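You operate a simulated robot arm through the tools that you are given. There is no shell and no other tool.

Carry out the task below with a simulated two-armed robot. There is one attempt and no reset: what you move stays moved.

TASK
Unlock the washer's buttons, start it on warm and lock them again.
Fine: shut its door first.

It is judged by the outcome, as a careful person would: the job done as asked, and still so three seconds after it is handed in. It fails if anything else is knocked over, pushed out of place, dropped, spilled or broken.

THE ROBOT
Two 7-joint arms with two-finger parallel grippers on one trunk that stands fixed in place. Base frame: the origin is at the foot of the trunk, x ahead of it, y to its left, z up. Lengths are in mm, angles in degrees, forces in N, time in s.
The left shoulder is at [50, 177, 1179], the right one opposite. With the tool pointing down near the work surface each hand reaches from about 100 to 600 mm from the base axis, measured 20 degrees to its own side. Payload 3.43 kg a hand.
The TCP of each hand is the grasp point between the finger pads, 34 mm short of the fingertips. In the tool frame z runs along the fingers and y along their closing line. Largest opening 128 mm; finger width 24, thickness 12; the body of the gripper, 48 by 130 mm, starts 96 mm behind the TCP.
Orientation is that of the tool frame in the base frame, as a unit quaternion [w, x, y, z]. With the fingers straight down and closing along the base's y, the tool's x points along the base's -x, its y along +y and its z along -z.

THE INTERFACE
- The arms move only by the tool drive_tool. It takes "left_series", "right_series" or both (then of equal length, played together; a hand with none holds still); each is a list of rows, each an object of numbers (a shift or turn left out is 0, a gripper value left out holds the last): "dx", "dy", "dz": the shift along the tool's x, y, z in m; "wx", "wy", "wz": the turn, a rotation vector about the tool's x, y, z in degrees; "hand": the opening, from 0 (shut) to 1 (fully open). In form: [{"dx": .., "dy": .., "dz": .., "wx": .., "wy": .., "wz": .., "hand": ..}, ...]. A call has 1 to 20 rows; each row is the pose to reach, as a shift and turn from the pose commanded when the call began, along the tool's axes at that moment. Each row takes 0.2 s and may step no farther than 50 mm and 8.6 degrees from the row before; otherwise, or with a gripper value out of range, the whole call is refused. Where a pose cannot be reached the arm comes as near as it can. A force on the tool above 40 N (or 10 N above the force at the start of the call, whichever is more), or a blocked arm, ends the call early, and 0.2 s more pass. The fingers move at their own pace (about 108 mm/s each) and stop on an object; they squeeze with about 35 N. The grip force told is the motor's: it shows also when the fingers shut on nothing. Time passes only in rows, and 0.2 s behind the last, so rows that repeat a pose let the fingers close. It gives the time, the measured TCP pose, the force on the tool (base axes), the opening and the grip force at its end, in the units of the frame above (readings bear some noise), with the torque about the TCP (base axes, N m) and any sound that the robot's microphone picked up.
- Cameras (640 x 400 px; columns grow to the right, rows downward): "scene" is now at [142.9, -41, 1330.4]; the picture's right is [-0.45, -0.89, 0.00], its down [-0.60, 0.30, -0.74] and it looks along [0.66, -0.33, -0.67] (base axes); focal length 230 px, centre (320, 200). "left" rides on the left gripper at [76, 11, -160] in its tool frame; the picture's right is [-0.15, 0.99, 0.00], its down [-0.88, -0.13, -0.46] and it looks along [-0.45, -0.07, 0.89] (tool axes); focal length 234 px, centre (320, 200). "right" rides on the right gripper at [76, -11, -160] in its tool frame; the picture's right is [0.15, 0.99, 0.00], its down [-0.88, 0.13, -0.46] and it looks along [-0.45, 0.07, 0.89] (tool axes); focal length 234 px, centre (320, 200). There is no depth. A picture from a camera that has moved, and an enlarged one, comes with that camera's place and axes in the base frame and with its lens.
- snapshot(camera): a new picture of that camera. It takes no simulated time.
- raise_lower(by): slides the trunk up (or, below 0, down) by that many mm; the arms and the scene camera ride with it, the base frame stays. It gives what a move gives, with no picture.
- aim_head(pan, tilt): turns the head with the scene camera to pan (to the left, within 80 degrees either way) and tilt (down, from -29 to 69), counted from straight ahead of the robot. It gives what a move gives.
- zoom(camera, box): a new picture of the part [left, top, right, bottom] of that camera's present view, enlarged. It takes no simulated time.
- job_done(): hands the job in; it is judged then, once.

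Places have to be worked out from the pictures, the camera data and where the tool is seen. Open the grippers and draw the arms clear of the work before you hand the job in, unless the task says otherwise.

The tools are called after ">>>" by a JSON object that holds its "api" and its "payload". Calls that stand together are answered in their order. drive_tool: Moves the arms, as the interface text tells. Its arguments: {"type":"object","properties":{"left_series":{"type":"array","items":{"type":"object","properties":{"dx":{"type":"number"},"dy":{"type":"number"},"dz":{"type":"number"},"wx":{"type":"number"},"wy":{"type":"number"},"wz":{"type":"number"},"hand":{"type":"number"}}}},"right_series":{"type":"array","items":{"type":"object","properties":{"dx":{"type":"number"},"dy":{"type":"number"},"dz":{"type":"number"},"wx":{"type":"number"},"wy":{"type":"number"},"wz":{"type":"number"},"hand":{"type":"number"}}}}},"required":[]} The other tools are called the same way: raise_lower (by) moves the trunk up or down; aim_head (pan, tilt) turns the head that bears the scene camera; snapshot (camera) takes a picture; zoom (camera, box) takes an enlarged picture of a part of a camera's view; job_done () hands the job in.

At the start:

```text
clock: 0.0
left_ee_pos: [370.5, -31.2, 1155.2]
left_tcp_rot: [-0.001, 0.0, 1.0, 0.0]
left_force: [0.0, 0.3, 0.3]
left_wrist_torque: [0.0, 0.02, 0.01]
left_finger_gap: 128.1
left_grip_force: 0.1
right_ee_pos: [436.1, -453.5, 1170.8]
right_tcp_rot: [0.0, 0.0, 1.0, -0.001]
right_force: [-0.2, 0.1, 0.8]
right_wrist_torque: [0.02, -0.02, 0.01]
right_finger_gap: 128.1
right_grip_force: 0.0
trunk travel left (down, up): [-350.0, 51.0]
head pan, tilt (commanded): [-26.6, 42.0]
```

scene: 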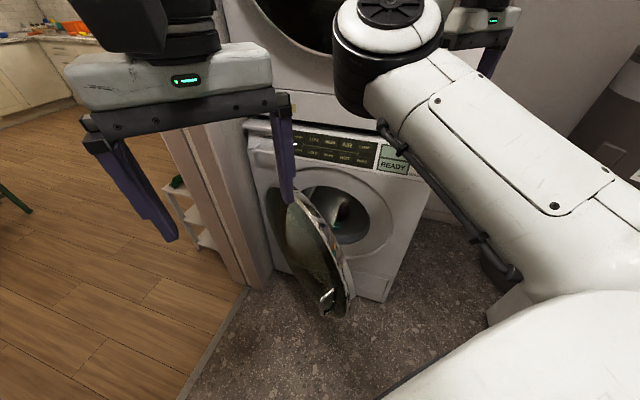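
right: 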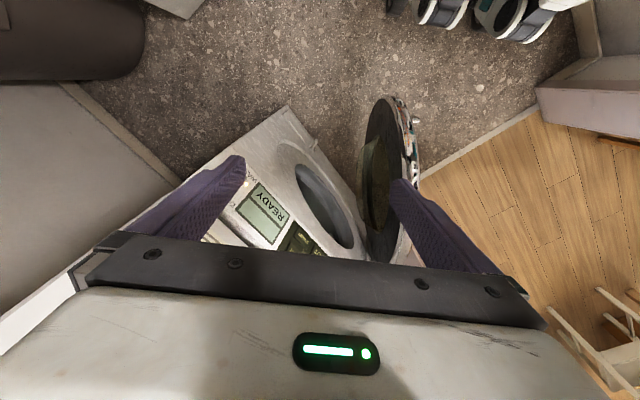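
left: 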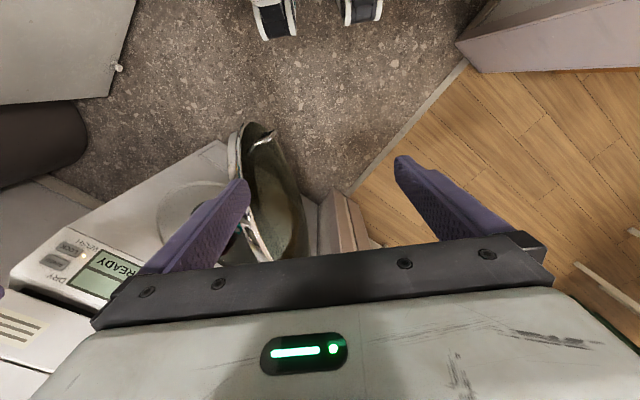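

I see a washer with its door open, its panel above the door, and a dryer or similar machine stacked over it. I'll zoom in on the panel and the door before moving anything.

>>> {"api": "zoom", "payload": {"camera": "scene", "box": [230, 100, 450, 240]}}

>>> {"api": "zoom", "payload": {"camera": "left", "box": [0, 130, 200, 330]}}

>>> {"api": "zoom", "payload": {"camera": "right", "box": [180, 80, 440, 260]}}

```text
2.86 times, centred on (340, 170) of scene
camera zoom: at [142.9, -41.0, 1330.4], right [-0.45, -0.89, 0.0], down [-0.6, 0.3, -0.74], along [0.66, -0.33, -0.67], focal length 658 px, centre (263, 286)
```

zoom: 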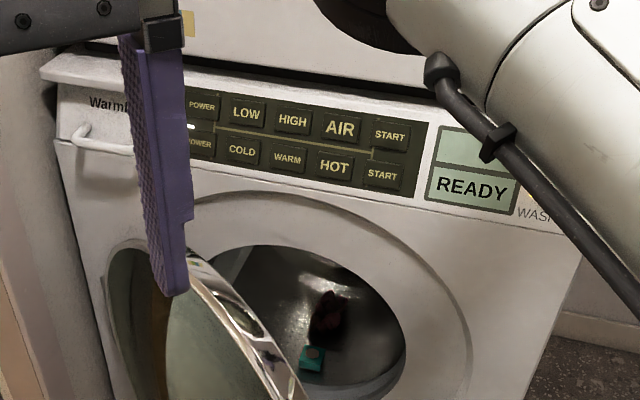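

```text
2.00 times, centred on (100, 230) of left
camera zoom: at [295.6, -20.2, 1314.5], right [0.15, 0.99, 0.0], down [0.88, -0.13, 0.46], along [0.45, -0.07, -0.89], focal length 468 px, centre (760, 140)
```

zoom: 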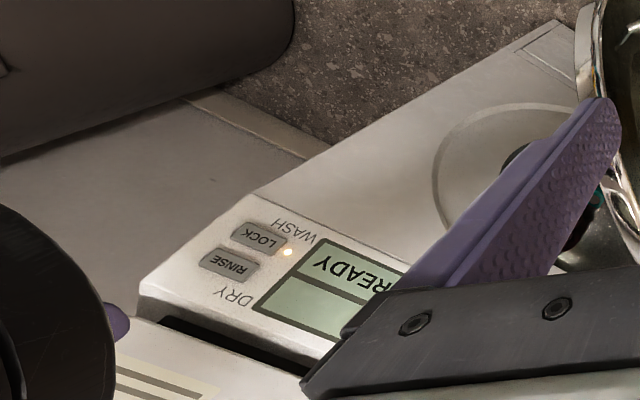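

```text
2.22 times, centred on (310, 170) of right
camera zoom: at [360.5, -465.4, 1330.1], right [-0.15, 0.99, 0.0], down [0.88, 0.13, 0.46], along [0.45, 0.07, -0.89], focal length 520 px, centre (342, 267)
```

zoom: 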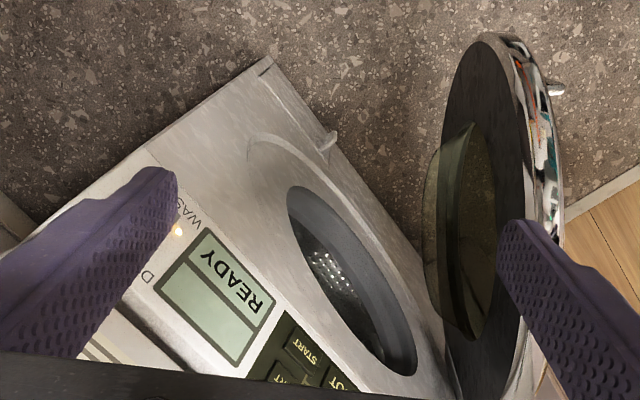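

The panel seems to have a dry row (POWER, LOW, HIGH, AIR, START), a wash row (POWER, COLD, WARM, HOT, START), and LOCK and RINSE at its right end with a light beside LOCK. I'll move the left hand up and to the left to clear the view, and the right hand a little to the right.

>>> {"api": "drive_tool", "payload": {"left_series": [{"dy": 0.045, "dz": -0.01}, {"dy": 0.09, "dz": -0.02}, {"dy": 0.135, "dz": -0.03}, {"dy": 0.18, "dz": -0.04}, {"dy": 0.225, "dz": -0.05}, {"dy": 0.27, "dz": -0.05}, {"dy": 0.3, "dz": -0.05}]}}

>>> {"api": "snapshot", "payload": {"camera": "scene"}}

```text
clock: 1.6
left_ee_pos: [370.1, 271.5, 1204.1]
left_tcp_rot: [-0.001, 0.0, 1.0, 0.0]
left_force: [-0.1, 0.2, -0.1]
left_wrist_torque: [-0.02, 0.0, 0.01]
left_finger_gap: 127.9
left_grip_force: 0.0
right_ee_pos: [436.1, -453.7, 1171.7]
right_tcp_rot: [0.001, 0.0, 1.0, -0.001]
right_force: [0.0, 0.3, 0.2]
right_wrist_torque: [-0.02, 0.03, -0.01]
right_finger_gap: 128.1
right_grip_force: 0.1
trunk travel left (down, up): [-350.0, 51.0]
head pan, tilt (commanded): [-26.6, 42.0]
```

```text
taken
camera scene: at [142.8, -40.7, 1330.4], right [-0.45, -0.89, 0.0], down [-0.6, 0.3, -0.74], along [0.66, -0.33, -0.67], focal length 230 px, centre (320, 200)
```

scene: 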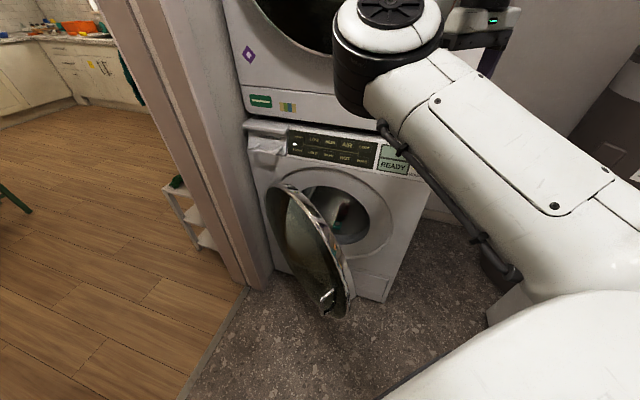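

The left side of the washer is clear in this view. I'll zoom in on the panel, the label on the left and the door.

>>> {"api": "zoom", "payload": {"camera": "scene", "box": [235, 110, 345, 180]}}

>>> {"api": "zoom", "payload": {"camera": "scene", "box": [320, 110, 430, 180]}}

>>> {"api": "zoom", "payload": {"camera": "scene", "box": [245, 170, 405, 330]}}

```text
5.71 times, centred on (290, 145) of scene
camera zoom: at [142.8, -40.7, 1330.4], right [-0.45, -0.89, 0.0], down [-0.6, 0.3, -0.74], along [0.66, -0.33, -0.67], focal length 1315 px, centre (491, 514)
```

zoom: 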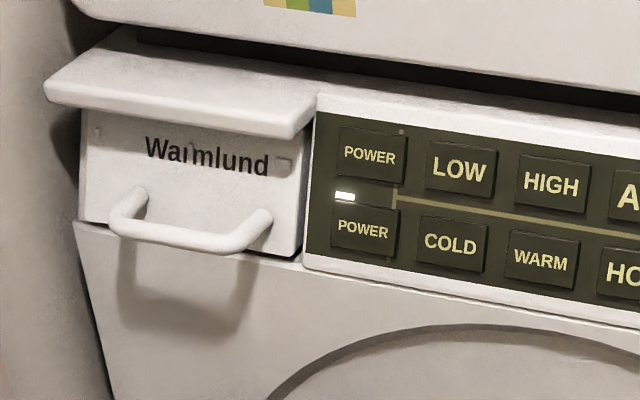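

```text
5.71 times, centred on (375, 145) of scene
camera zoom: at [142.8, -40.7, 1330.4], right [-0.45, -0.89, 0.0], down [-0.6, 0.3, -0.74], along [0.66, -0.33, -0.67], focal length 1315 px, centre (6, 514)
```

zoom: 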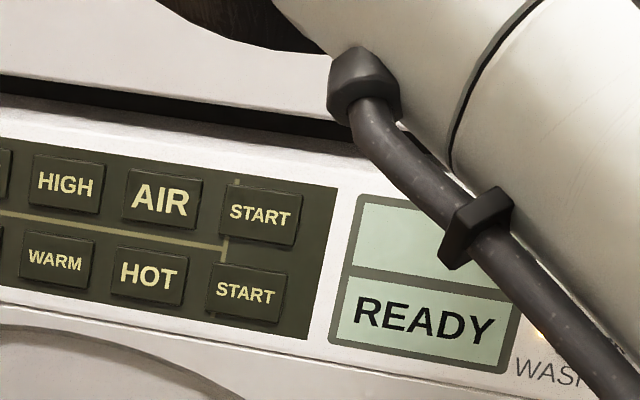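

```text
2.50 times, centred on (325, 250) of scene
camera zoom: at [142.8, -40.7, 1330.4], right [-0.45, -0.89, 0.0], down [-0.6, 0.3, -0.74], along [0.66, -0.33, -0.67], focal length 575 px, centre (308, 75)
```

zoom: 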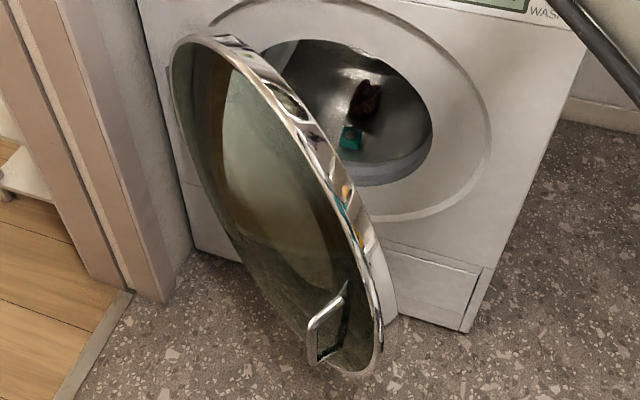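

Rough triangulation puts the panel near z≈943, with WARM at about (706,-353) and READY at about (564,-498). The washer faces the robot along about (-0.71, 0.70), and the door's free edge is near (410,-200,670). I'll take more pictures to check these.

>>> {"api": "snapshot", "payload": {"camera": "left"}}

>>> {"api": "zoom", "payload": {"camera": "right", "box": [340, 60, 480, 260]}}

>>> {"api": "zoom", "payload": {"camera": "scene", "box": [290, 250, 380, 330]}}

```text
taken
camera left: at [294.9, 283.2, 1364.4], right [0.15, 0.99, 0.0], down [0.88, -0.13, 0.45], along [0.45, -0.07, -0.89], focal length 234 px, centre (320, 200)
```

left: 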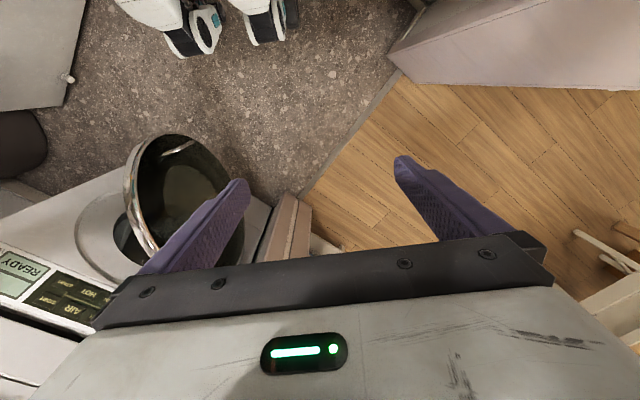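

```text
2.00 times, centred on (410, 160) of right
camera zoom: at [360.3, -465.1, 1330.2], right [-0.15, 0.99, 0.0], down [0.88, 0.13, 0.46], along [0.45, 0.07, -0.89], focal length 468 px, centre (140, 280)
```

zoom: 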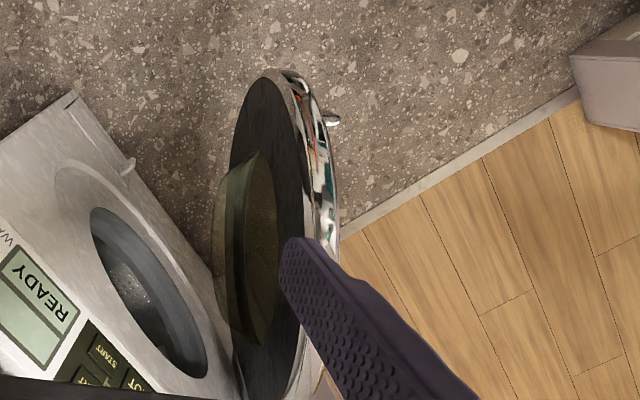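

```text
5.00 times, centred on (335, 290) of scene
camera zoom: at [142.8, -40.7, 1330.4], right [-0.45, -0.89, 0.0], down [-0.6, 0.3, -0.74], along [0.66, -0.33, -0.67], focal length 1151 px, centre (245, -250)
```

zoom: 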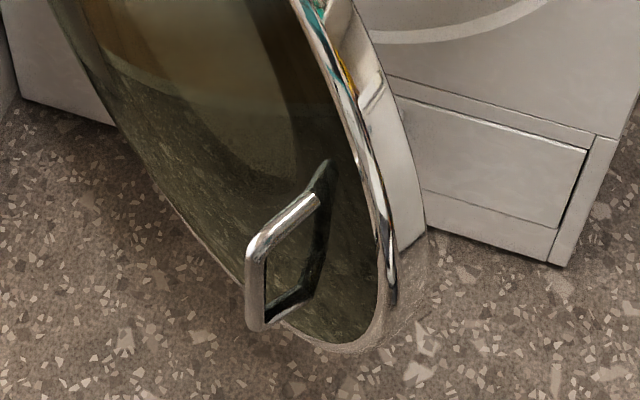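

The door's outer face has a bar handle near the free edge, at about (411,-190,660), and the door is open by about 50°. I'll lower the trunk 200 mm so both arms can reach the door and panel more easily, then look again.

>>> {"api": "raise_lower", "payload": {"by": -200}}

>>> {"api": "snapshot", "payload": {"camera": "scene"}}

>>> {"api": "snapshot", "payload": {"camera": "right"}}

>>> {"api": "snapshot", "payload": {"camera": "left"}}

```text
clock: 3.8
left_ee_pos: [370.3, 269.7, 1005.3]
left_tcp_rot: [0.001, 0.0, 1.0, 0.0]
left_force: [0.5, 0.4, -0.5]
left_wrist_torque: [0.0, 0.02, 0.01]
left_finger_gap: 128.1
left_grip_force: 0.1
right_ee_pos: [436.1, -453.9, 969.2]
right_tcp_rot: [0.001, 0.0, 1.0, -0.001]
right_force: [0.6, -0.9, -0.4]
right_wrist_torque: [-0.01, 0.02, -0.03]
right_finger_gap: 128.0
right_grip_force: 0.1
trunk travel left (down, up): [-150.0, 251.0]
head pan, tilt (commanded): [-26.6, 42.0]
```

```text
taken
camera scene: at [142.9, -41.0, 1130.4], right [-0.45, -0.89, 0.0], down [-0.6, 0.3, -0.74], along [0.66, -0.33, -0.67], focal length 230 px, centre (320, 200)
```

scene: 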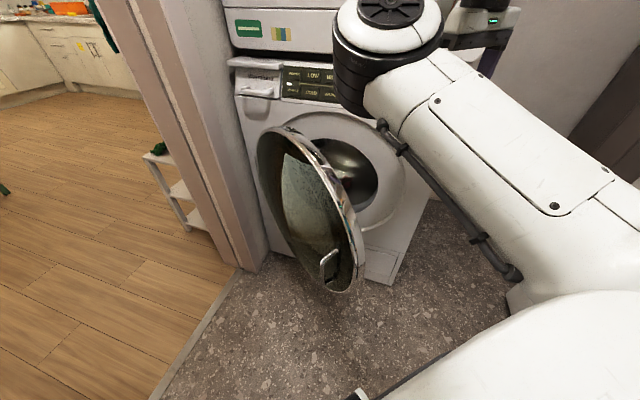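

```text
taken
camera right: at [360.4, -465.4, 1130.1], right [-0.15, 0.99, 0.0], down [0.88, 0.13, 0.46], along [0.45, 0.07, -0.89], focal length 234 px, centre (320, 200)
```

right: 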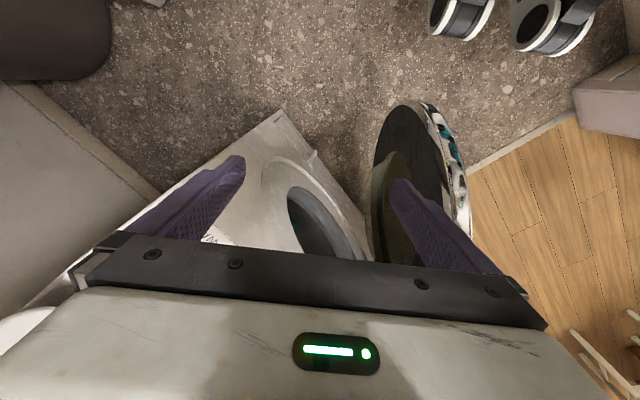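

```text
taken
camera left: at [295.1, 282.3, 1164.6], right [0.15, 0.99, 0.0], down [0.88, -0.13, 0.46], along [0.45, -0.07, -0.89], focal length 234 px, centre (320, 200)
```

left: 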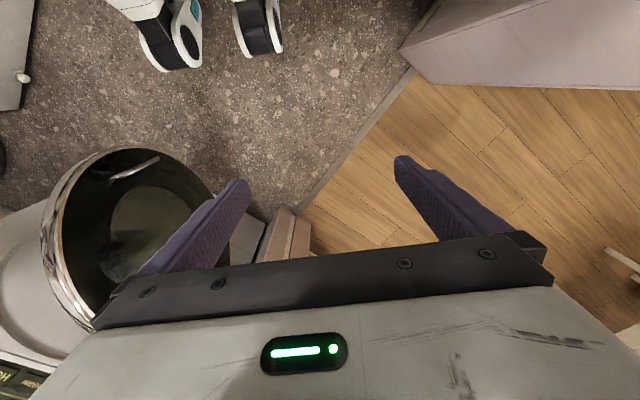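

I'll zoom in on the door handle and rim from this lower viewpoint to locate them more precisely.

>>> {"api": "zoom", "payload": {"camera": "scene", "box": [290, 230, 380, 310]}}

>>> {"api": "zoom", "payload": {"camera": "scene", "box": [240, 110, 420, 300]}}

>>> {"api": "zoom", "payload": {"camera": "left", "box": [30, 130, 230, 330]}}

>>> {"api": "zoom", "payload": {"camera": "right", "box": [260, 90, 480, 270]}}

```text
5.00 times, centred on (335, 270) of scene
camera zoom: at [142.9, -41.0, 1130.4], right [-0.45, -0.89, 0.0], down [-0.6, 0.3, -0.74], along [0.66, -0.33, -0.67], focal length 1151 px, centre (245, -150)
```

zoom: 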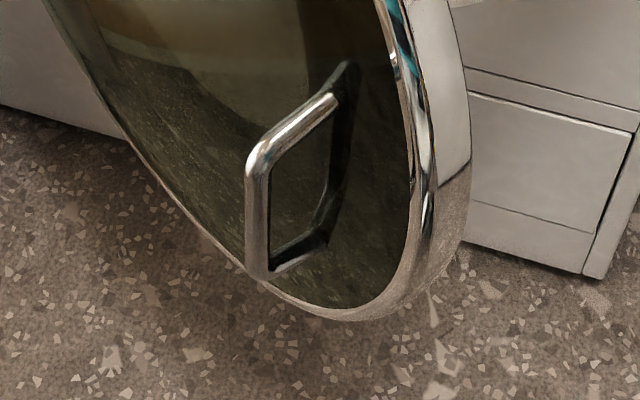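

```text
2.11 times, centred on (330, 205) of scene
camera zoom: at [142.9, -41.0, 1130.4], right [-0.45, -0.89, 0.0], down [-0.6, 0.3, -0.74], along [0.66, -0.33, -0.67], focal length 484 px, centre (299, 190)
```

zoom: 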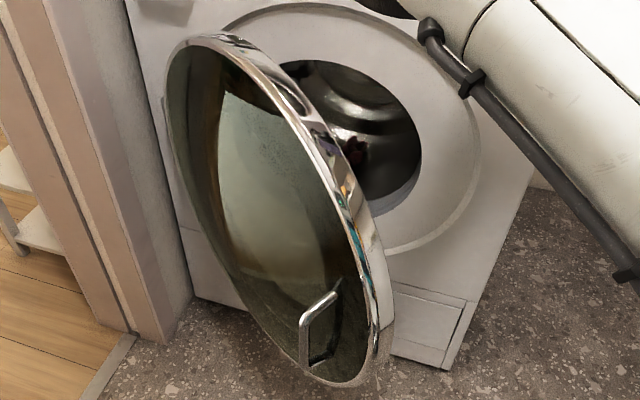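

```text
2.00 times, centred on (130, 230) of left
camera zoom: at [295.1, 282.3, 1164.6], right [0.15, 0.99, 0.0], down [0.88, -0.13, 0.46], along [0.45, -0.07, -0.89], focal length 468 px, centre (700, 140)
```

zoom: 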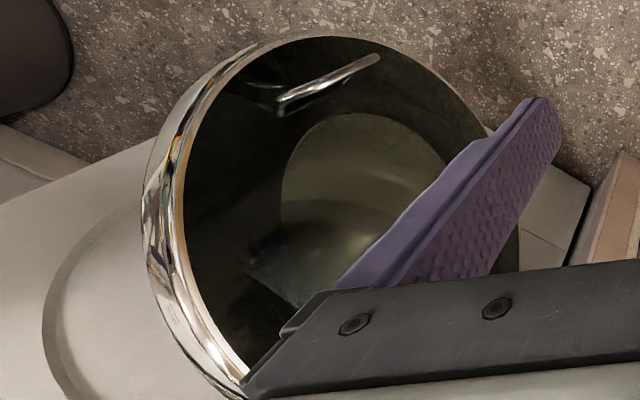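

```text
2.22 times, centred on (370, 180) of right
camera zoom: at [360.4, -465.4, 1130.1], right [-0.15, 0.99, 0.0], down [0.88, 0.13, 0.46], along [0.45, 0.07, -0.89], focal length 520 px, centre (209, 244)
```

zoom: 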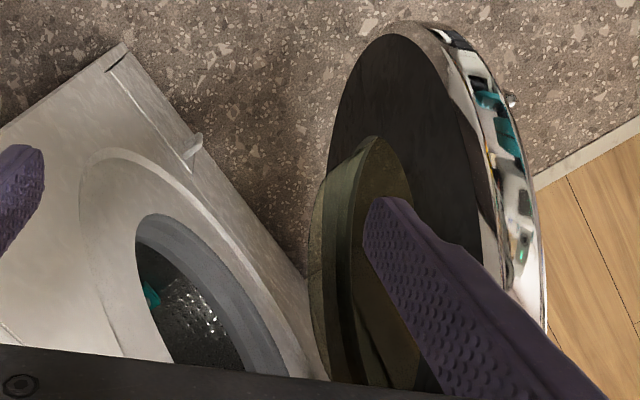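

The handle's upper end doesn't match between the two views. I'll zoom in closer from the left camera.

>>> {"api": "zoom", "payload": {"camera": "left", "box": [90, 135, 190, 205]}}

>>> {"api": "zoom", "payload": {"camera": "right", "box": [400, 90, 490, 150]}}

```text
5.71 times, centred on (140, 170) of left
camera zoom: at [295.1, 282.3, 1164.6], right [0.15, 0.99, 0.0], down [0.88, -0.13, 0.46], along [0.45, -0.07, -0.89], focal length 1338 px, centre (1349, 371)
```

zoom: 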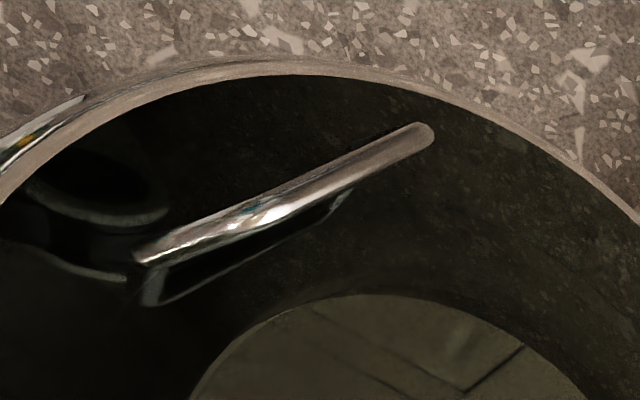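

```text
6.67 times, centred on (445, 120) of right
camera zoom: at [360.4, -465.4, 1130.1], right [-0.15, 0.99, 0.0], down [0.88, 0.13, 0.46], along [0.45, 0.07, -0.89], focal length 1561 px, centre (-513, 733)
```

zoom: 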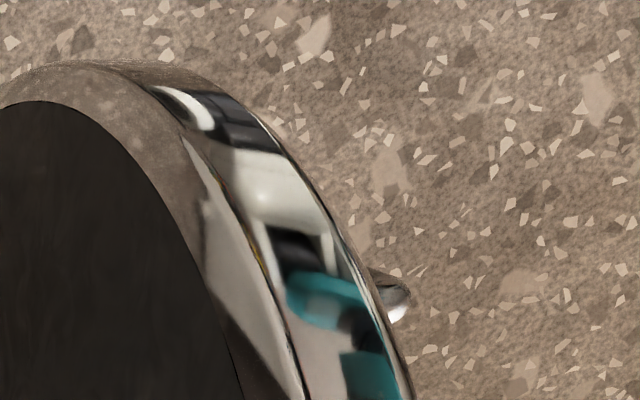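

The handle bar comes out near (416,-185), spanning z≈540–655, with the door's free edge at x≈380. I'll close the left fingers and turn that hand to point toward -y on the door's outer side. That lets it push the door, and its camera gets a good view of it.

>>> {"api": "drive_tool", "payload": {"left_series": [{"dx": -0.003, "dy": -0.014, "dz": 0.019, "wx": 8.2, "hand": 0}, {"dx": -0.006, "dy": -0.028, "dz": 0.038, "wx": 16.4}, {"dx": -0.009, "dy": -0.042, "dz": 0.057, "wx": 24.6}, {"dx": -0.012, "dy": -0.056, "dz": 0.076, "wx": 32.8}, {"dx": -0.015, "dy": -0.07, "dz": 0.095, "wx": 41.0}, {"dx": -0.018, "dy": -0.084, "dz": 0.114, "wx": 49.2}, {"dx": -0.021, "dy": -0.098, "dz": 0.133, "wx": 57.4}, {"dx": -0.024, "dy": -0.112, "dz": 0.152, "wx": 65.6}, {"dx": -0.027, "dy": -0.126, "dz": 0.171, "wx": 73.8}, {"dx": -0.03, "dy": -0.14, "dz": 0.19, "wx": 82}, {"dx": -0.03, "dy": -0.15, "dz": 0.205, "wx": 90}]}}

>>> {"api": "snapshot", "payload": {"camera": "left"}}

>>> {"api": "snapshot", "payload": {"camera": "scene"}}

```text
clock: 6.2
left_ee_pos: [399.1, 120.4, 796.8]
left_tcp_rot: [-0.001, 0.001, -0.707, 0.708]
left_force: [0.3, 0.0, -0.2]
left_wrist_torque: [-0.02, -0.03, -0.01]
left_finger_gap: 0.0
left_grip_force: 33.5
right_ee_pos: [436.2, -452.5, 969.0]
right_tcp_rot: [0.0, 0.0, 1.0, -0.001]
right_force: [0.3, 0.7, 0.0]
right_wrist_torque: [0.03, 0.01, -0.02]
right_finger_gap: 127.8
right_grip_force: 0.2
trunk travel left (down, up): [-150.0, 251.0]
head pan, tilt (commanded): [-26.6, 42.0]
```

```text
taken
camera left: at [324.4, 280.2, 787.2], right [0.15, 0.0, -0.99], down [0.88, 0.46, 0.13], along [0.45, -0.89, 0.07], focal length 234 px, centre (320, 200)
```

left: 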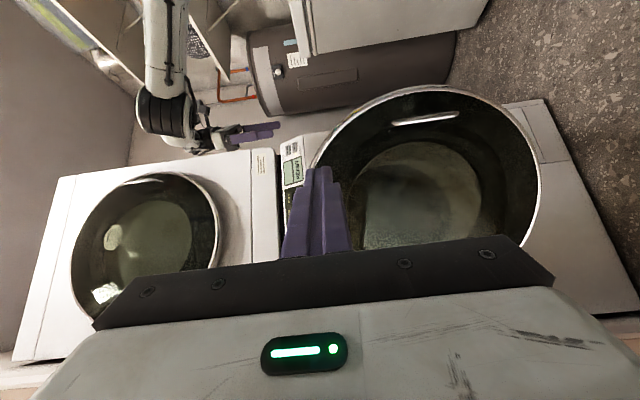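

```text
taken
camera scene: at [143.0, -40.9, 1130.4], right [-0.45, -0.89, 0.0], down [-0.6, 0.3, -0.74], along [0.66, -0.33, -0.67], focal length 230 px, centre (320, 200)
```

scene: 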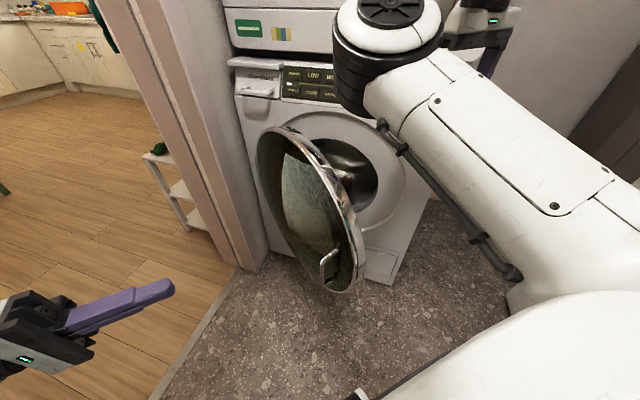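

This view shows the door's outer face almost square-on. I'll zoom in to measure the rim and handle.

>>> {"api": "zoom", "payload": {"camera": "left", "box": [270, 70, 570, 270]}}

>>> {"api": "zoom", "payload": {"camera": "left", "box": [240, 110, 360, 230]}}

```text
2.00 times, centred on (420, 170) of left
camera zoom: at [324.4, 280.2, 787.2], right [0.15, 0.0, -0.99], down [0.88, 0.46, 0.13], along [0.45, -0.89, 0.07], focal length 468 px, centre (120, 260)
```

zoom: 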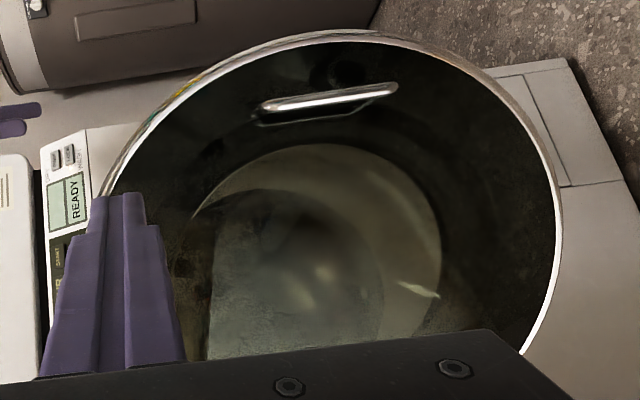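

```text
3.33 times, centred on (300, 170) of left
camera zoom: at [324.4, 280.2, 787.2], right [0.15, 0.0, -0.99], down [0.88, 0.46, 0.13], along [0.45, -0.89, 0.07], focal length 781 px, centre (387, 300)
```

zoom: 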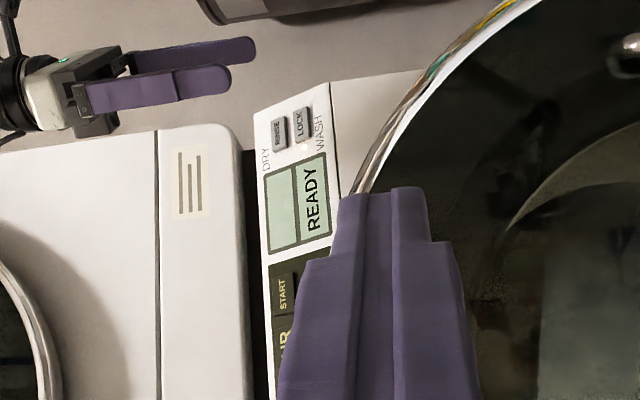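

From both views I estimate the door as a disc of radius about 258 centred near (613,-185,612), hinged near (865,-150) and open about 33°. I'll bring the closed left fingertips to the outer face above the handle, at about (438,-225,720), stopping some 60 mm short while yawing 25° toward the washer.

>>> {"api": "drive_tool", "payload": {"left_series": [{"dy": 0.011, "dz": 0.037, "wy": -3.6, "hand": 0}, {"dy": 0.022, "dz": 0.074, "wy": -7.2}, {"dy": 0.033, "dz": 0.111, "wy": -10.8}, {"dy": 0.044, "dz": 0.148, "wy": -14.4}, {"dy": 0.055, "dz": 0.185, "wy": -18.0}, {"dy": 0.066, "dz": 0.222, "wy": -21.6}, {"dy": 0.077, "dz": 0.255, "wy": -25.0}]}}

>>> {"api": "snapshot", "payload": {"camera": "scene"}}

>>> {"api": "snapshot", "payload": {"camera": "left"}}

```text
clock: 7.8
left_ee_pos: [401.1, -136.2, 720.5]
left_tcp_rot: [-0.153, 0.154, -0.69, 0.691]
left_force: [-0.5, 0.4, -0.1]
left_wrist_torque: [0.0, -0.04, 0.02]
left_finger_gap: 0.3
left_grip_force: 32.9
right_ee_pos: [435.6, -454.2, 969.5]
right_tcp_rot: [0.0, 0.001, 1.0, 0.0]
right_force: [-0.9, -0.1, 0.3]
right_wrist_torque: [0.01, 0.0, 0.03]
right_finger_gap: 127.9
right_grip_force: 0.0
trunk travel left (down, up): [-150.0, 251.0]
head pan, tilt (commanded): [-26.6, 42.0]
```

```text
taken
camera scene: at [143.0, -40.9, 1130.4], right [-0.45, -0.89, 0.0], down [-0.6, 0.3, -0.74], along [0.66, -0.33, -0.67], focal length 230 px, centre (320, 200)
```

scene: 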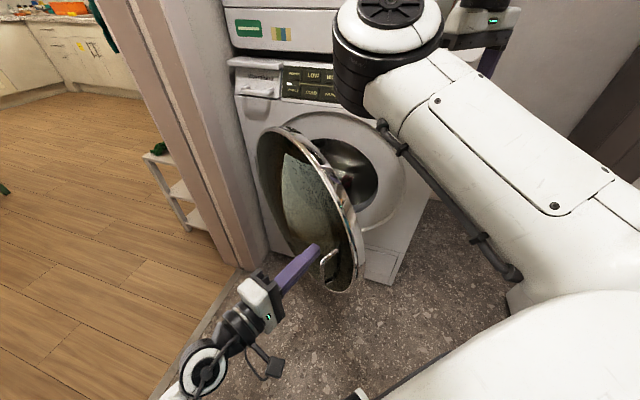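

```text
taken
camera left: at [265.6, -23.5, 710.4], right [0.13, 0.06, -0.99], down [0.6, 0.79, 0.13], along [0.79, -0.61, 0.07], focal length 234 px, centre (320, 200)
```

left: 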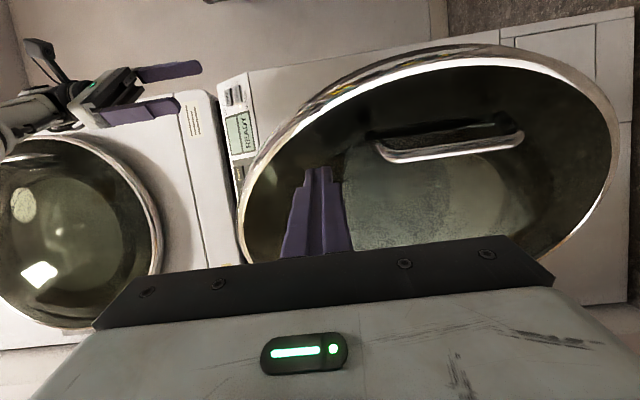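

The left fingertips are in front of the door's outer face, beside and above the handle. I'll push slowly forward through the expected contact and about 8° of swing, checking the force.

>>> {"api": "drive_tool", "payload": {"left_series": [{"dx": 0.0, "dz": 0.015}, {"dx": 0.001, "dz": 0.03}, {"dx": 0.001, "dz": 0.045}, {"dx": 0.002, "dz": 0.06}, {"dx": 0.004, "dz": 0.072}, {"dx": 0.006, "dz": 0.084}, {"dx": 0.008, "dz": 0.096}, {"dx": 0.011, "dz": 0.108}, {"dx": 0.013, "dz": 0.122}]}}

>>> {"api": "snapshot", "payload": {"camera": "scene"}}

>>> {"api": "snapshot", "payload": {"camera": "left"}}

```text
clock: 9.8
left_ee_pos: [439.7, -251.5, 723.1]
left_tcp_rot: [-0.152, 0.155, -0.69, 0.69]
left_force: [0.1, 0.6, 0.4]
left_wrist_torque: [-0.03, 0.0, 0.0]
left_finger_gap: 0.0
left_grip_force: 33.3
right_ee_pos: [435.5, -454.6, 969.5]
right_tcp_rot: [0.0, 0.0, 1.0, 0.0]
right_force: [0.3, 0.2, -1.2]
right_wrist_torque: [0.02, 0.0, 0.01]
right_finger_gap: 127.8
right_grip_force: 0.0
trunk travel left (down, up): [-150.0, 251.0]
head pan, tilt (commanded): [-26.6, 42.0]
```

```text
taken
camera scene: at [143.0, -40.9, 1130.4], right [-0.45, -0.89, 0.0], down [-0.6, 0.3, -0.74], along [0.66, -0.33, -0.67], focal length 230 px, centre (320, 200)
```

scene: 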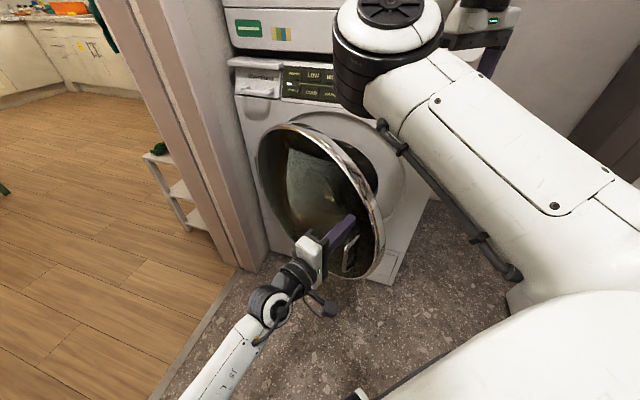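

```text
taken
camera left: at [304.3, -138.6, 712.0], right [0.13, 0.06, -0.99], down [0.6, 0.79, 0.13], along [0.79, -0.62, 0.07], focal length 234 px, centre (320, 200)
```

left: 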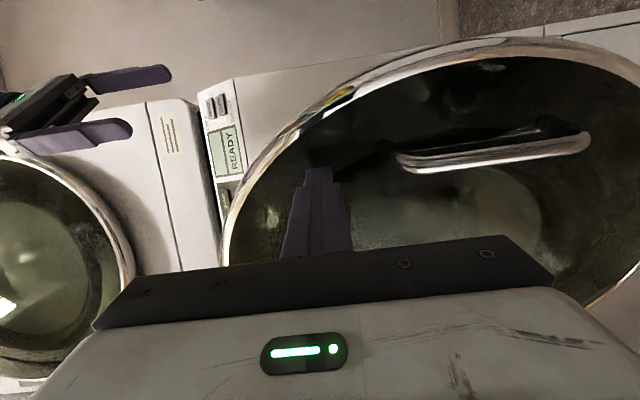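

The door is swinging shut with the hand with almost no resistance. I'll continue along the arc another 16° or so.

>>> {"api": "drive_tool", "payload": {"left_series": [{"dx": 0.001, "dz": 0.015}, {"dx": 0.002, "dz": 0.03}, {"dx": 0.003, "dz": 0.045}, {"dx": 0.003, "dz": 0.06}, {"dx": 0.002, "dz": 0.075}, {"dx": 0.001, "dz": 0.09}, {"dx": -0.001, "dz": 0.105}, {"dx": -0.003, "dz": 0.12}]}}

>>> {"api": "snapshot", "payload": {"camera": "scene"}}

>>> {"api": "snapshot", "payload": {"camera": "left"}}

>>> {"api": "snapshot", "payload": {"camera": "right"}}

```text
clock: 11.8
left_ee_pos: [522.0, -321.7, 691.1]
left_tcp_rot: [0.17, -0.173, 0.703, -0.668]
left_force: [-0.7, -0.1, 0.3]
left_wrist_torque: [-0.04, -0.01, -0.04]
left_finger_gap: 0.1
left_grip_force: 32.8
right_ee_pos: [436.1, -453.6, 970.4]
right_tcp_rot: [0.0, 0.0, 1.0, -0.001]
right_force: [-0.6, -0.4, -0.3]
right_wrist_torque: [0.02, 0.01, -0.02]
right_finger_gap: 127.9
right_grip_force: 0.1
trunk travel left (down, up): [-150.0, 251.0]
head pan, tilt (commanded): [-26.6, 42.0]
stopped in row 8 (left hand): the arm was blocked; the commanded pose is now the measured one
```

```text
taken
camera scene: at [143.2, -40.9, 1130.3], right [-0.45, -0.89, 0.0], down [-0.6, 0.3, -0.74], along [0.66, -0.33, -0.67], focal length 230 px, centre (320, 200)
```

scene: 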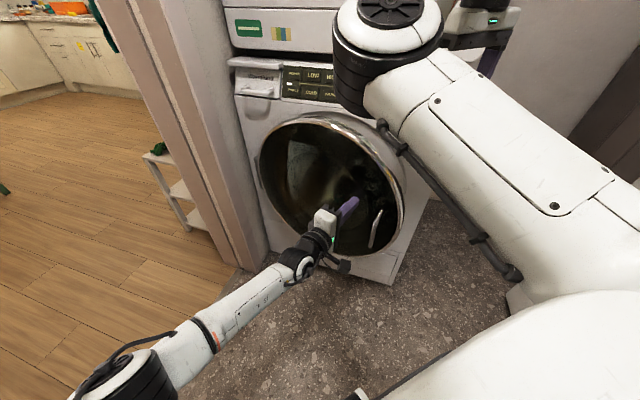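

```text
taken
camera left: at [379.2, -214.6, 686.5], right [0.11, 0.11, -0.99], down [0.56, 0.81, 0.16], along [0.82, -0.58, 0.03], focal length 234 px, centre (320, 200)
```

left: 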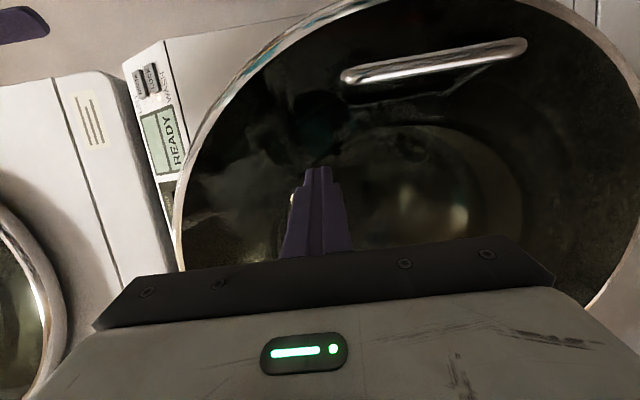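

```text
taken
camera right: at [360.8, -465.2, 1130.0], right [-0.15, 0.99, 0.0], down [0.88, 0.13, 0.46], along [0.45, 0.07, -0.89], focal length 234 px, centre (320, 200)
```

right: 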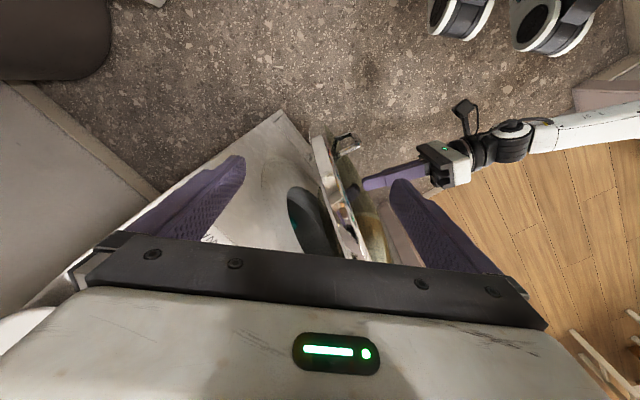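

The left arm is at the end of its reach at about (522,-322,691), and the door is still ajar by some 10–15°. I'll retract the left hand and finish with the right arm.

>>> {"api": "drive_tool", "payload": {"left_series": [{"dz": -0.03}, {"dz": -0.07}, {"dz": -0.11}, {"dz": -0.15}, {"dz": -0.19}, {"dz": -0.23}, {"dz": -0.27}, {"dz": -0.31}, {"dz": -0.35}, {"dz": -0.39}, {"dz": -0.43}]}}

>>> {"api": "snapshot", "payload": {"camera": "scene"}}

>>> {"api": "zoom", "payload": {"camera": "right", "box": [180, 90, 430, 260]}}

>>> {"api": "snapshot", "payload": {"camera": "left"}}

```text
clock: 14.2
left_ee_pos: [319.7, 53.9, 711.4]
left_tcp_rot: [0.168, -0.172, 0.702, -0.671]
left_force: [-0.5, -0.9, -0.4]
left_wrist_torque: [0.01, 0.01, 0.03]
left_finger_gap: 0.0
left_grip_force: 33.1
right_ee_pos: [437.2, -453.5, 970.2]
right_tcp_rot: [0.0, 0.0, 1.0, -0.001]
right_force: [0.7, 0.0, 0.1]
right_wrist_torque: [0.0, 0.04, 0.02]
right_finger_gap: 127.9
right_grip_force: 0.1
trunk travel left (down, up): [-150.0, 251.0]
head pan, tilt (commanded): [-26.6, 42.0]
```

```text
taken
camera scene: at [143.0, -41.1, 1130.3], right [-0.45, -0.89, 0.0], down [-0.6, 0.3, -0.74], along [0.66, -0.33, -0.67], focal length 230 px, centre (320, 200)
```

scene: 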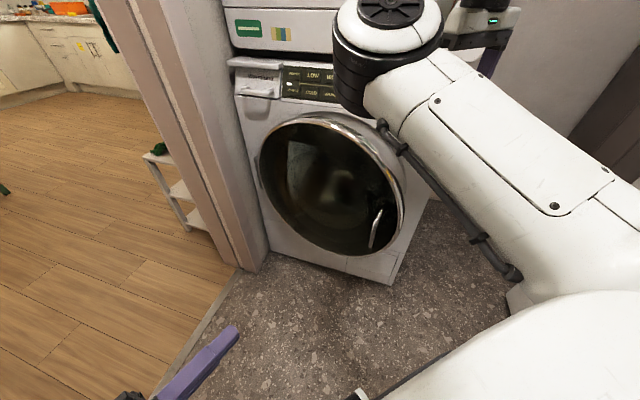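

```text
2.35 times, centred on (305, 175) of right
camera zoom: at [360.6, -465.5, 1130.0], right [-0.15, 0.99, 0.0], down [0.88, 0.13, 0.46], along [0.45, 0.07, -0.89], focal length 551 px, centre (355, 259)
```

zoom: 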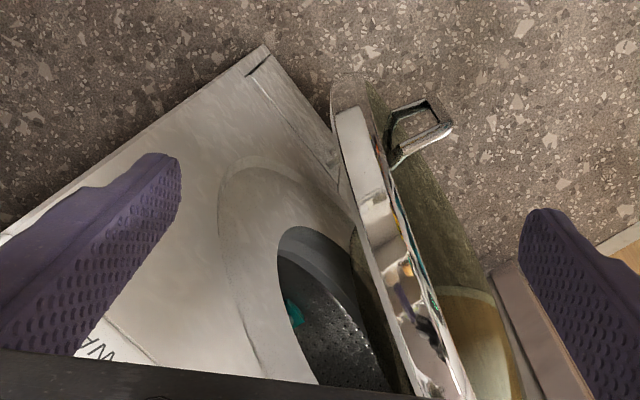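

```text
taken
camera left: at [177.7, 161.6, 705.8], right [0.11, 0.11, -0.99], down [0.57, 0.81, 0.16], along [0.82, -0.58, 0.03], focal length 234 px, centre (320, 200)
```

left: 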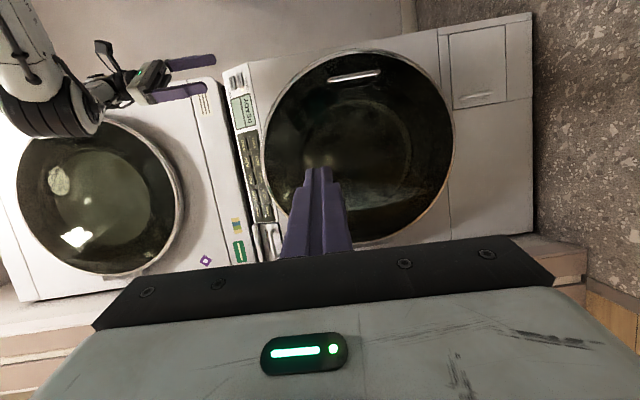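

The right arm would be too folded at this trunk height to push the door straight in, so I'll raise the trunk 200 mm again before using it.

>>> {"api": "raise_lower", "payload": {"by": 200}}

```text
clock: 16.3
left_ee_pos: [318.7, 54.7, 909.7]
left_tcp_rot: [0.17, -0.172, 0.702, -0.67]
left_force: [-0.1, -0.9, 0.6]
left_wrist_torque: [-0.02, 0.0, 0.02]
left_finger_gap: 0.2
left_grip_force: 33.4
right_ee_pos: [436.1, -454.1, 1171.1]
right_tcp_rot: [0.0, 0.0, 1.0, -0.001]
right_force: [-1.0, 0.3, 0.0]
right_wrist_torque: [0.01, 0.0, 0.01]
right_finger_gap: 128.0
right_grip_force: 0.1
trunk travel left (down, up): [-350.0, 51.0]
head pan, tilt (commanded): [-26.6, 42.0]
```

I'll move the left hand farther left to give room, and at the same time yaw the right hand 44° to line up with the washer, close its fingers and draw it back and down.

>>> {"api": "drive_tool", "payload": {"left_series": [{"dx": -0.012, "dz": -0.022}, {"dx": -0.024, "dz": -0.044}, {"dx": -0.036, "dz": -0.066}, {"dx": -0.048, "dz": -0.088}, {"dx": -0.06, "dz": -0.11}, {"dx": -0.07, "dz": -0.132}], "right_series": [{"dx": 0.008, "dy": 0.016, "dz": 0.02, "wz": 7.4, "hand": 0}, {"dx": 0.016, "dy": 0.032, "dz": 0.04, "wz": 14.8}, {"dx": 0.024, "dy": 0.048, "dz": 0.06, "wz": 22.2}, {"dx": 0.032, "dy": 0.064, "dz": 0.08, "wz": 29.6}, {"dx": 0.04, "dy": 0.08, "dz": 0.1, "wz": 37.0}, {"dx": 0.046, "dy": 0.094, "dz": 0.121, "wz": 44.4}]}}

>>> {"api": "snapshot", "payload": {"camera": "scene"}}

```text
clock: 17.7
left_ee_pos: [320.6, 204.1, 915.9]
left_tcp_rot: [0.167, -0.172, 0.702, -0.67]
left_force: [0.4, -0.5, 0.5]
left_wrist_torque: [0.01, -0.01, 0.0]
left_finger_gap: 0.1
left_grip_force: 33.5
right_ee_pos: [412.4, -405.8, 1046.4]
right_tcp_rot: [0.005, 0.388, 0.921, 0.001]
right_force: [-0.3, 0.4, 0.1]
right_wrist_torque: [0.0, 0.01, 0.02]
right_finger_gap: 0.0
right_grip_force: 33.0
right hand out of reach, approached as far as the arm can: row 4, 5, 6
trunk travel left (down, up): [-350.0, 51.0]
head pan, tilt (commanded): [-26.6, 42.0]
```

```text
taken
camera scene: at [143.5, -41.1, 1330.3], right [-0.45, -0.89, 0.0], down [-0.6, 0.3, -0.74], along [0.66, -0.33, -0.67], focal length 230 px, centre (320, 200)
```

scene: 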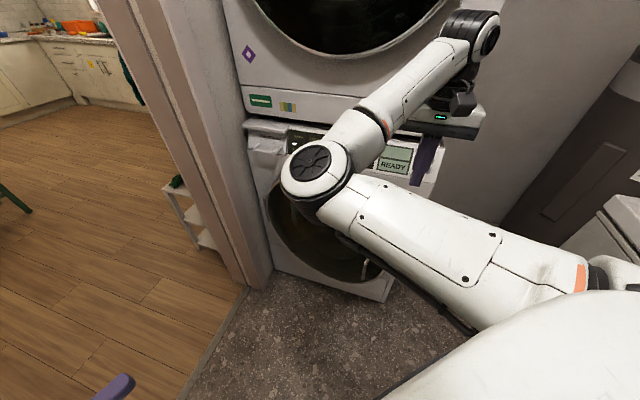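

The right hand is yawed 45° and pointing down at (412,-406,1046); the arm can't fold any closer to its shoulder. I'll shift it sideways to about (455,-325), above and in front of the door, and look down before descending.

>>> {"api": "drive_tool", "payload": {"right_series": [{"dx": 0.009, "dy": 0.029, "hand": 0}, {"dx": 0.018, "dy": 0.058}, {"dx": 0.028, "dy": 0.087}]}}

>>> {"api": "snapshot", "payload": {"camera": "right"}}

>>> {"api": "snapshot", "payload": {"camera": "scene"}}

>>> {"api": "snapshot", "payload": {"camera": "left"}}

```text
clock: 18.5
left_ee_pos: [320.1, 203.9, 915.7]
left_tcp_rot: [0.169, -0.172, 0.702, -0.67]
left_force: [-0.1, -0.6, 0.9]
left_wrist_torque: [0.01, -0.02, 0.02]
left_finger_gap: 0.0
left_grip_force: 33.1
right_ee_pos: [436.1, -397.7, 1046.5]
right_tcp_rot: [0.002, 0.386, 0.922, -0.001]
right_force: [0.0, 0.3, -0.5]
right_wrist_torque: [-0.02, 0.02, 0.01]
right_finger_gap: 0.0
right_grip_force: 32.5
right hand out of reach, approached as far as the arm can: row 1, 2, 3
trunk travel left (down, up): [-350.0, 51.0]
head pan, tilt (commanded): [-26.6, 42.0]
```

```text
taken
camera right: at [375.4, -350.7, 1205.9], right [0.6, 0.8, 0.0], down [0.71, -0.54, 0.46], along [0.37, -0.28, -0.89], focal length 234 px, centre (320, 200)
```

right: 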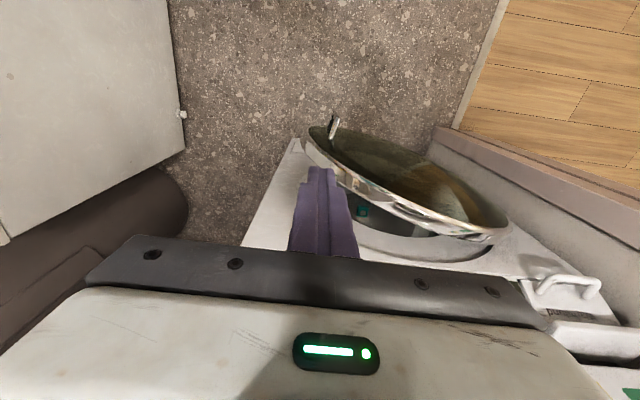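

```text
taken
camera scene: at [143.1, -41.0, 1330.3], right [-0.45, -0.89, 0.0], down [-0.6, 0.3, -0.74], along [0.66, -0.33, -0.67], focal length 230 px, centre (320, 200)
```

scene: 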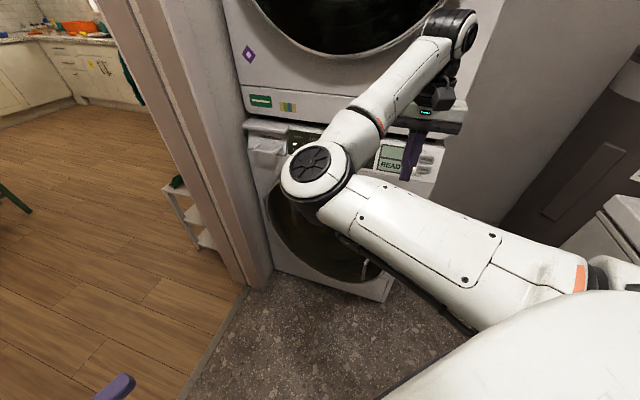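

```text
taken
camera left: at [178.4, 310.9, 911.5], right [0.11, 0.11, -0.99], down [0.57, 0.81, 0.16], along [0.82, -0.58, 0.03], focal length 234 px, centre (320, 200)
```

left: 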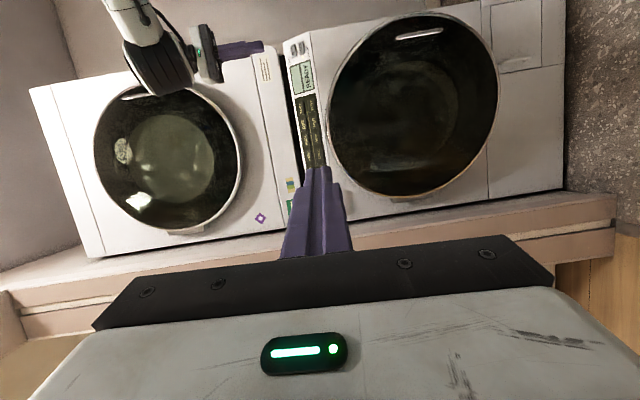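

The right arm can't bring its wrist any nearer than about 440 mm from its shoulder, and the door's free edge now sits near (450,-440). I'll raise the trunk by the remaining 50 mm, which gives the elbow more room to fold on the lower targets.

>>> {"api": "raise_lower", "payload": {"by": 50}}

>>> {"api": "drive_tool", "payload": {"right_series": [{"dx": 0.006, "dy": 0.02, "hand": 0}, {"dx": 0.013, "dy": 0.04}, {"dx": 0.0195, "dy": 0.06}, {"dx": 0.0195, "dy": 0.06, "dz": 0.04}, {"dx": 0.0195, "dy": 0.06, "dz": 0.08}, {"dx": 0.0195, "dy": 0.06, "dz": 0.12}, {"dx": 0.0195, "dy": 0.06, "dz": 0.16}, {"dx": 0.0195, "dy": 0.06, "dz": 0.2}]}}

>>> {"api": "snapshot", "payload": {"camera": "right"}}

>>> {"api": "snapshot", "payload": {"camera": "scene"}}

```text
clock: 19.5
left_ee_pos: [320.3, 203.4, 965.1]
left_tcp_rot: [0.169, -0.172, 0.702, -0.67]
left_force: [-0.5, 0.1, -0.1]
left_wrist_torque: [0.01, -0.01, 0.0]
left_finger_gap: 0.0
left_grip_force: 32.6
right_ee_pos: [436.2, -397.5, 1095.9]
right_tcp_rot: [0.001, 0.387, 0.922, -0.002]
right_force: [-0.5, 0.0, 0.8]
right_wrist_torque: [0.0, 0.01, 0.03]
right_finger_gap: 0.1
right_grip_force: 33.1
trunk travel left (down, up): [-400.0, 1.0]
head pan, tilt (commanded): [-26.6, 42.0]
```

```text
clock: 21.5
left_ee_pos: [320.1, 204.2, 966.2]
left_tcp_rot: [0.169, -0.172, 0.703, -0.669]
left_force: [0.1, -0.4, -0.3]
left_wrist_torque: [0.0, 0.01, 0.01]
left_finger_gap: 0.0
left_grip_force: 33.1
right_ee_pos: [461.5, -394.1, 915.3]
right_tcp_rot: [0.019, 0.41, 0.912, -0.022]
right_force: [-0.1, -0.2, 0.9]
right_wrist_torque: [0.05, 0.01, 0.0]
right_finger_gap: 0.1
right_grip_force: 33.4
right hand out of reach, approached as far as the arm can: row 1, 2, 3, 4, 5, 6, 7, 8
trunk travel left (down, up): [-400.0, 1.0]
head pan, tilt (commanded): [-26.6, 42.0]
stopped in row 8 (right hand): the arm was blocked; the commanded pose is now the measured one
```

```text
taken
camera right: at [399.7, -336.4, 1070.1], right [0.64, 0.77, -0.03], down [0.67, -0.54, 0.5], along [0.36, -0.34, -0.87], focal length 234 px, centre (320, 200)
```

right: 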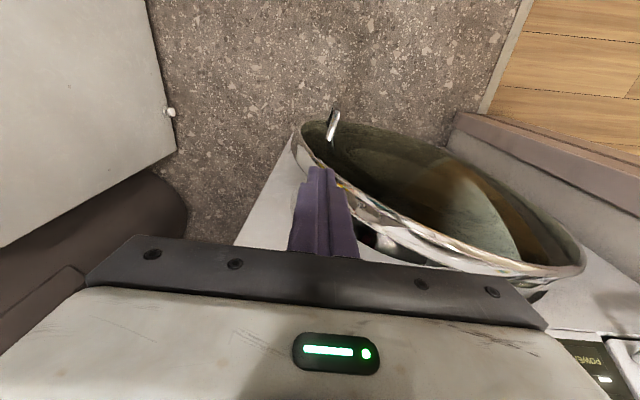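

```text
taken
camera scene: at [142.8, -41.0, 1380.4], right [-0.45, -0.89, 0.0], down [-0.6, 0.3, -0.74], along [0.66, -0.33, -0.67], focal length 230 px, centre (320, 200)
```

scene: 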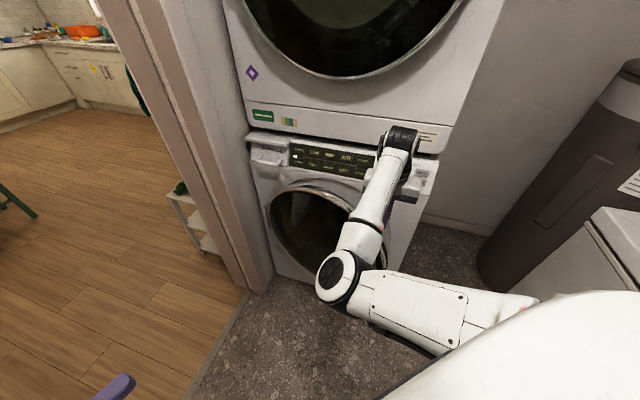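

The arm stopped at a joint limit at about (461,-394,915), with no contact force. I'll draw it back slightly and descend beside the door's free edge at about (440,-400), where it should reach, and check the gap to the rim.

>>> {"api": "drive_tool", "payload": {"right_series": [{"dx": 0.006, "dy": -0.01, "dz": 0.005, "hand": 0}, {"dx": 0.0106, "dy": -0.0197, "dz": 0.015}, {"dx": 0.012, "dy": -0.019, "dz": 0.035}, {"dx": 0.013, "dy": -0.018, "dz": 0.055}, {"dx": 0.014, "dy": -0.018, "dz": 0.075}]}}

>>> {"api": "snapshot", "payload": {"camera": "right"}}

>>> {"api": "snapshot", "payload": {"camera": "left"}}

```text
clock: 22.9
left_ee_pos: [319.7, 203.2, 965.6]
left_tcp_rot: [0.169, -0.173, 0.703, -0.669]
left_force: [0.4, -0.9, -0.4]
left_wrist_torque: [-0.02, -0.03, 0.0]
left_finger_gap: 0.3
left_grip_force: 33.3
right_ee_pos: [433.6, -444.2, 852.1]
right_tcp_rot: [0.035, 0.438, 0.897, -0.043]
right_force: [-0.4, 0.0, 0.0]
right_wrist_torque: [0.0, 0.0, 0.01]
right_finger_gap: 0.2
right_grip_force: 33.2
trunk travel left (down, up): [-400.0, 1.0]
head pan, tilt (commanded): [-26.6, 42.0]
stopped in row 5 (right hand): the arm was blocked; the commanded pose is now the measured one
```

```text
taken
camera right: at [373.8, -375.2, 1002.4], right [0.69, 0.72, -0.06], down [0.63, -0.56, 0.53], along [0.35, -0.41, -0.84], focal length 234 px, centre (320, 200)
```

right: 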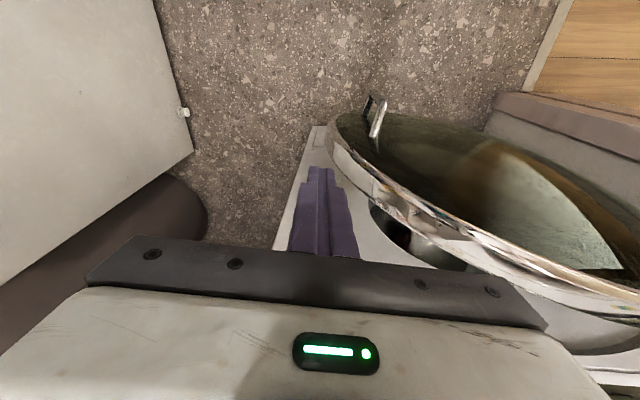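

```text
taken
camera left: at [178.3, 310.8, 961.5], right [0.12, 0.11, -0.99], down [0.57, 0.81, 0.16], along [0.82, -0.58, 0.03], focal length 234 px, centre (320, 200)
```

left: 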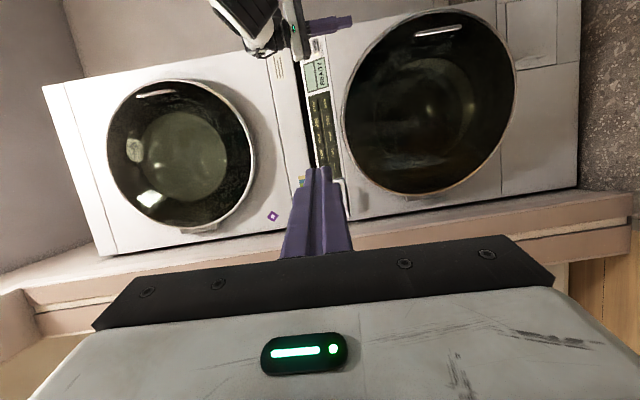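

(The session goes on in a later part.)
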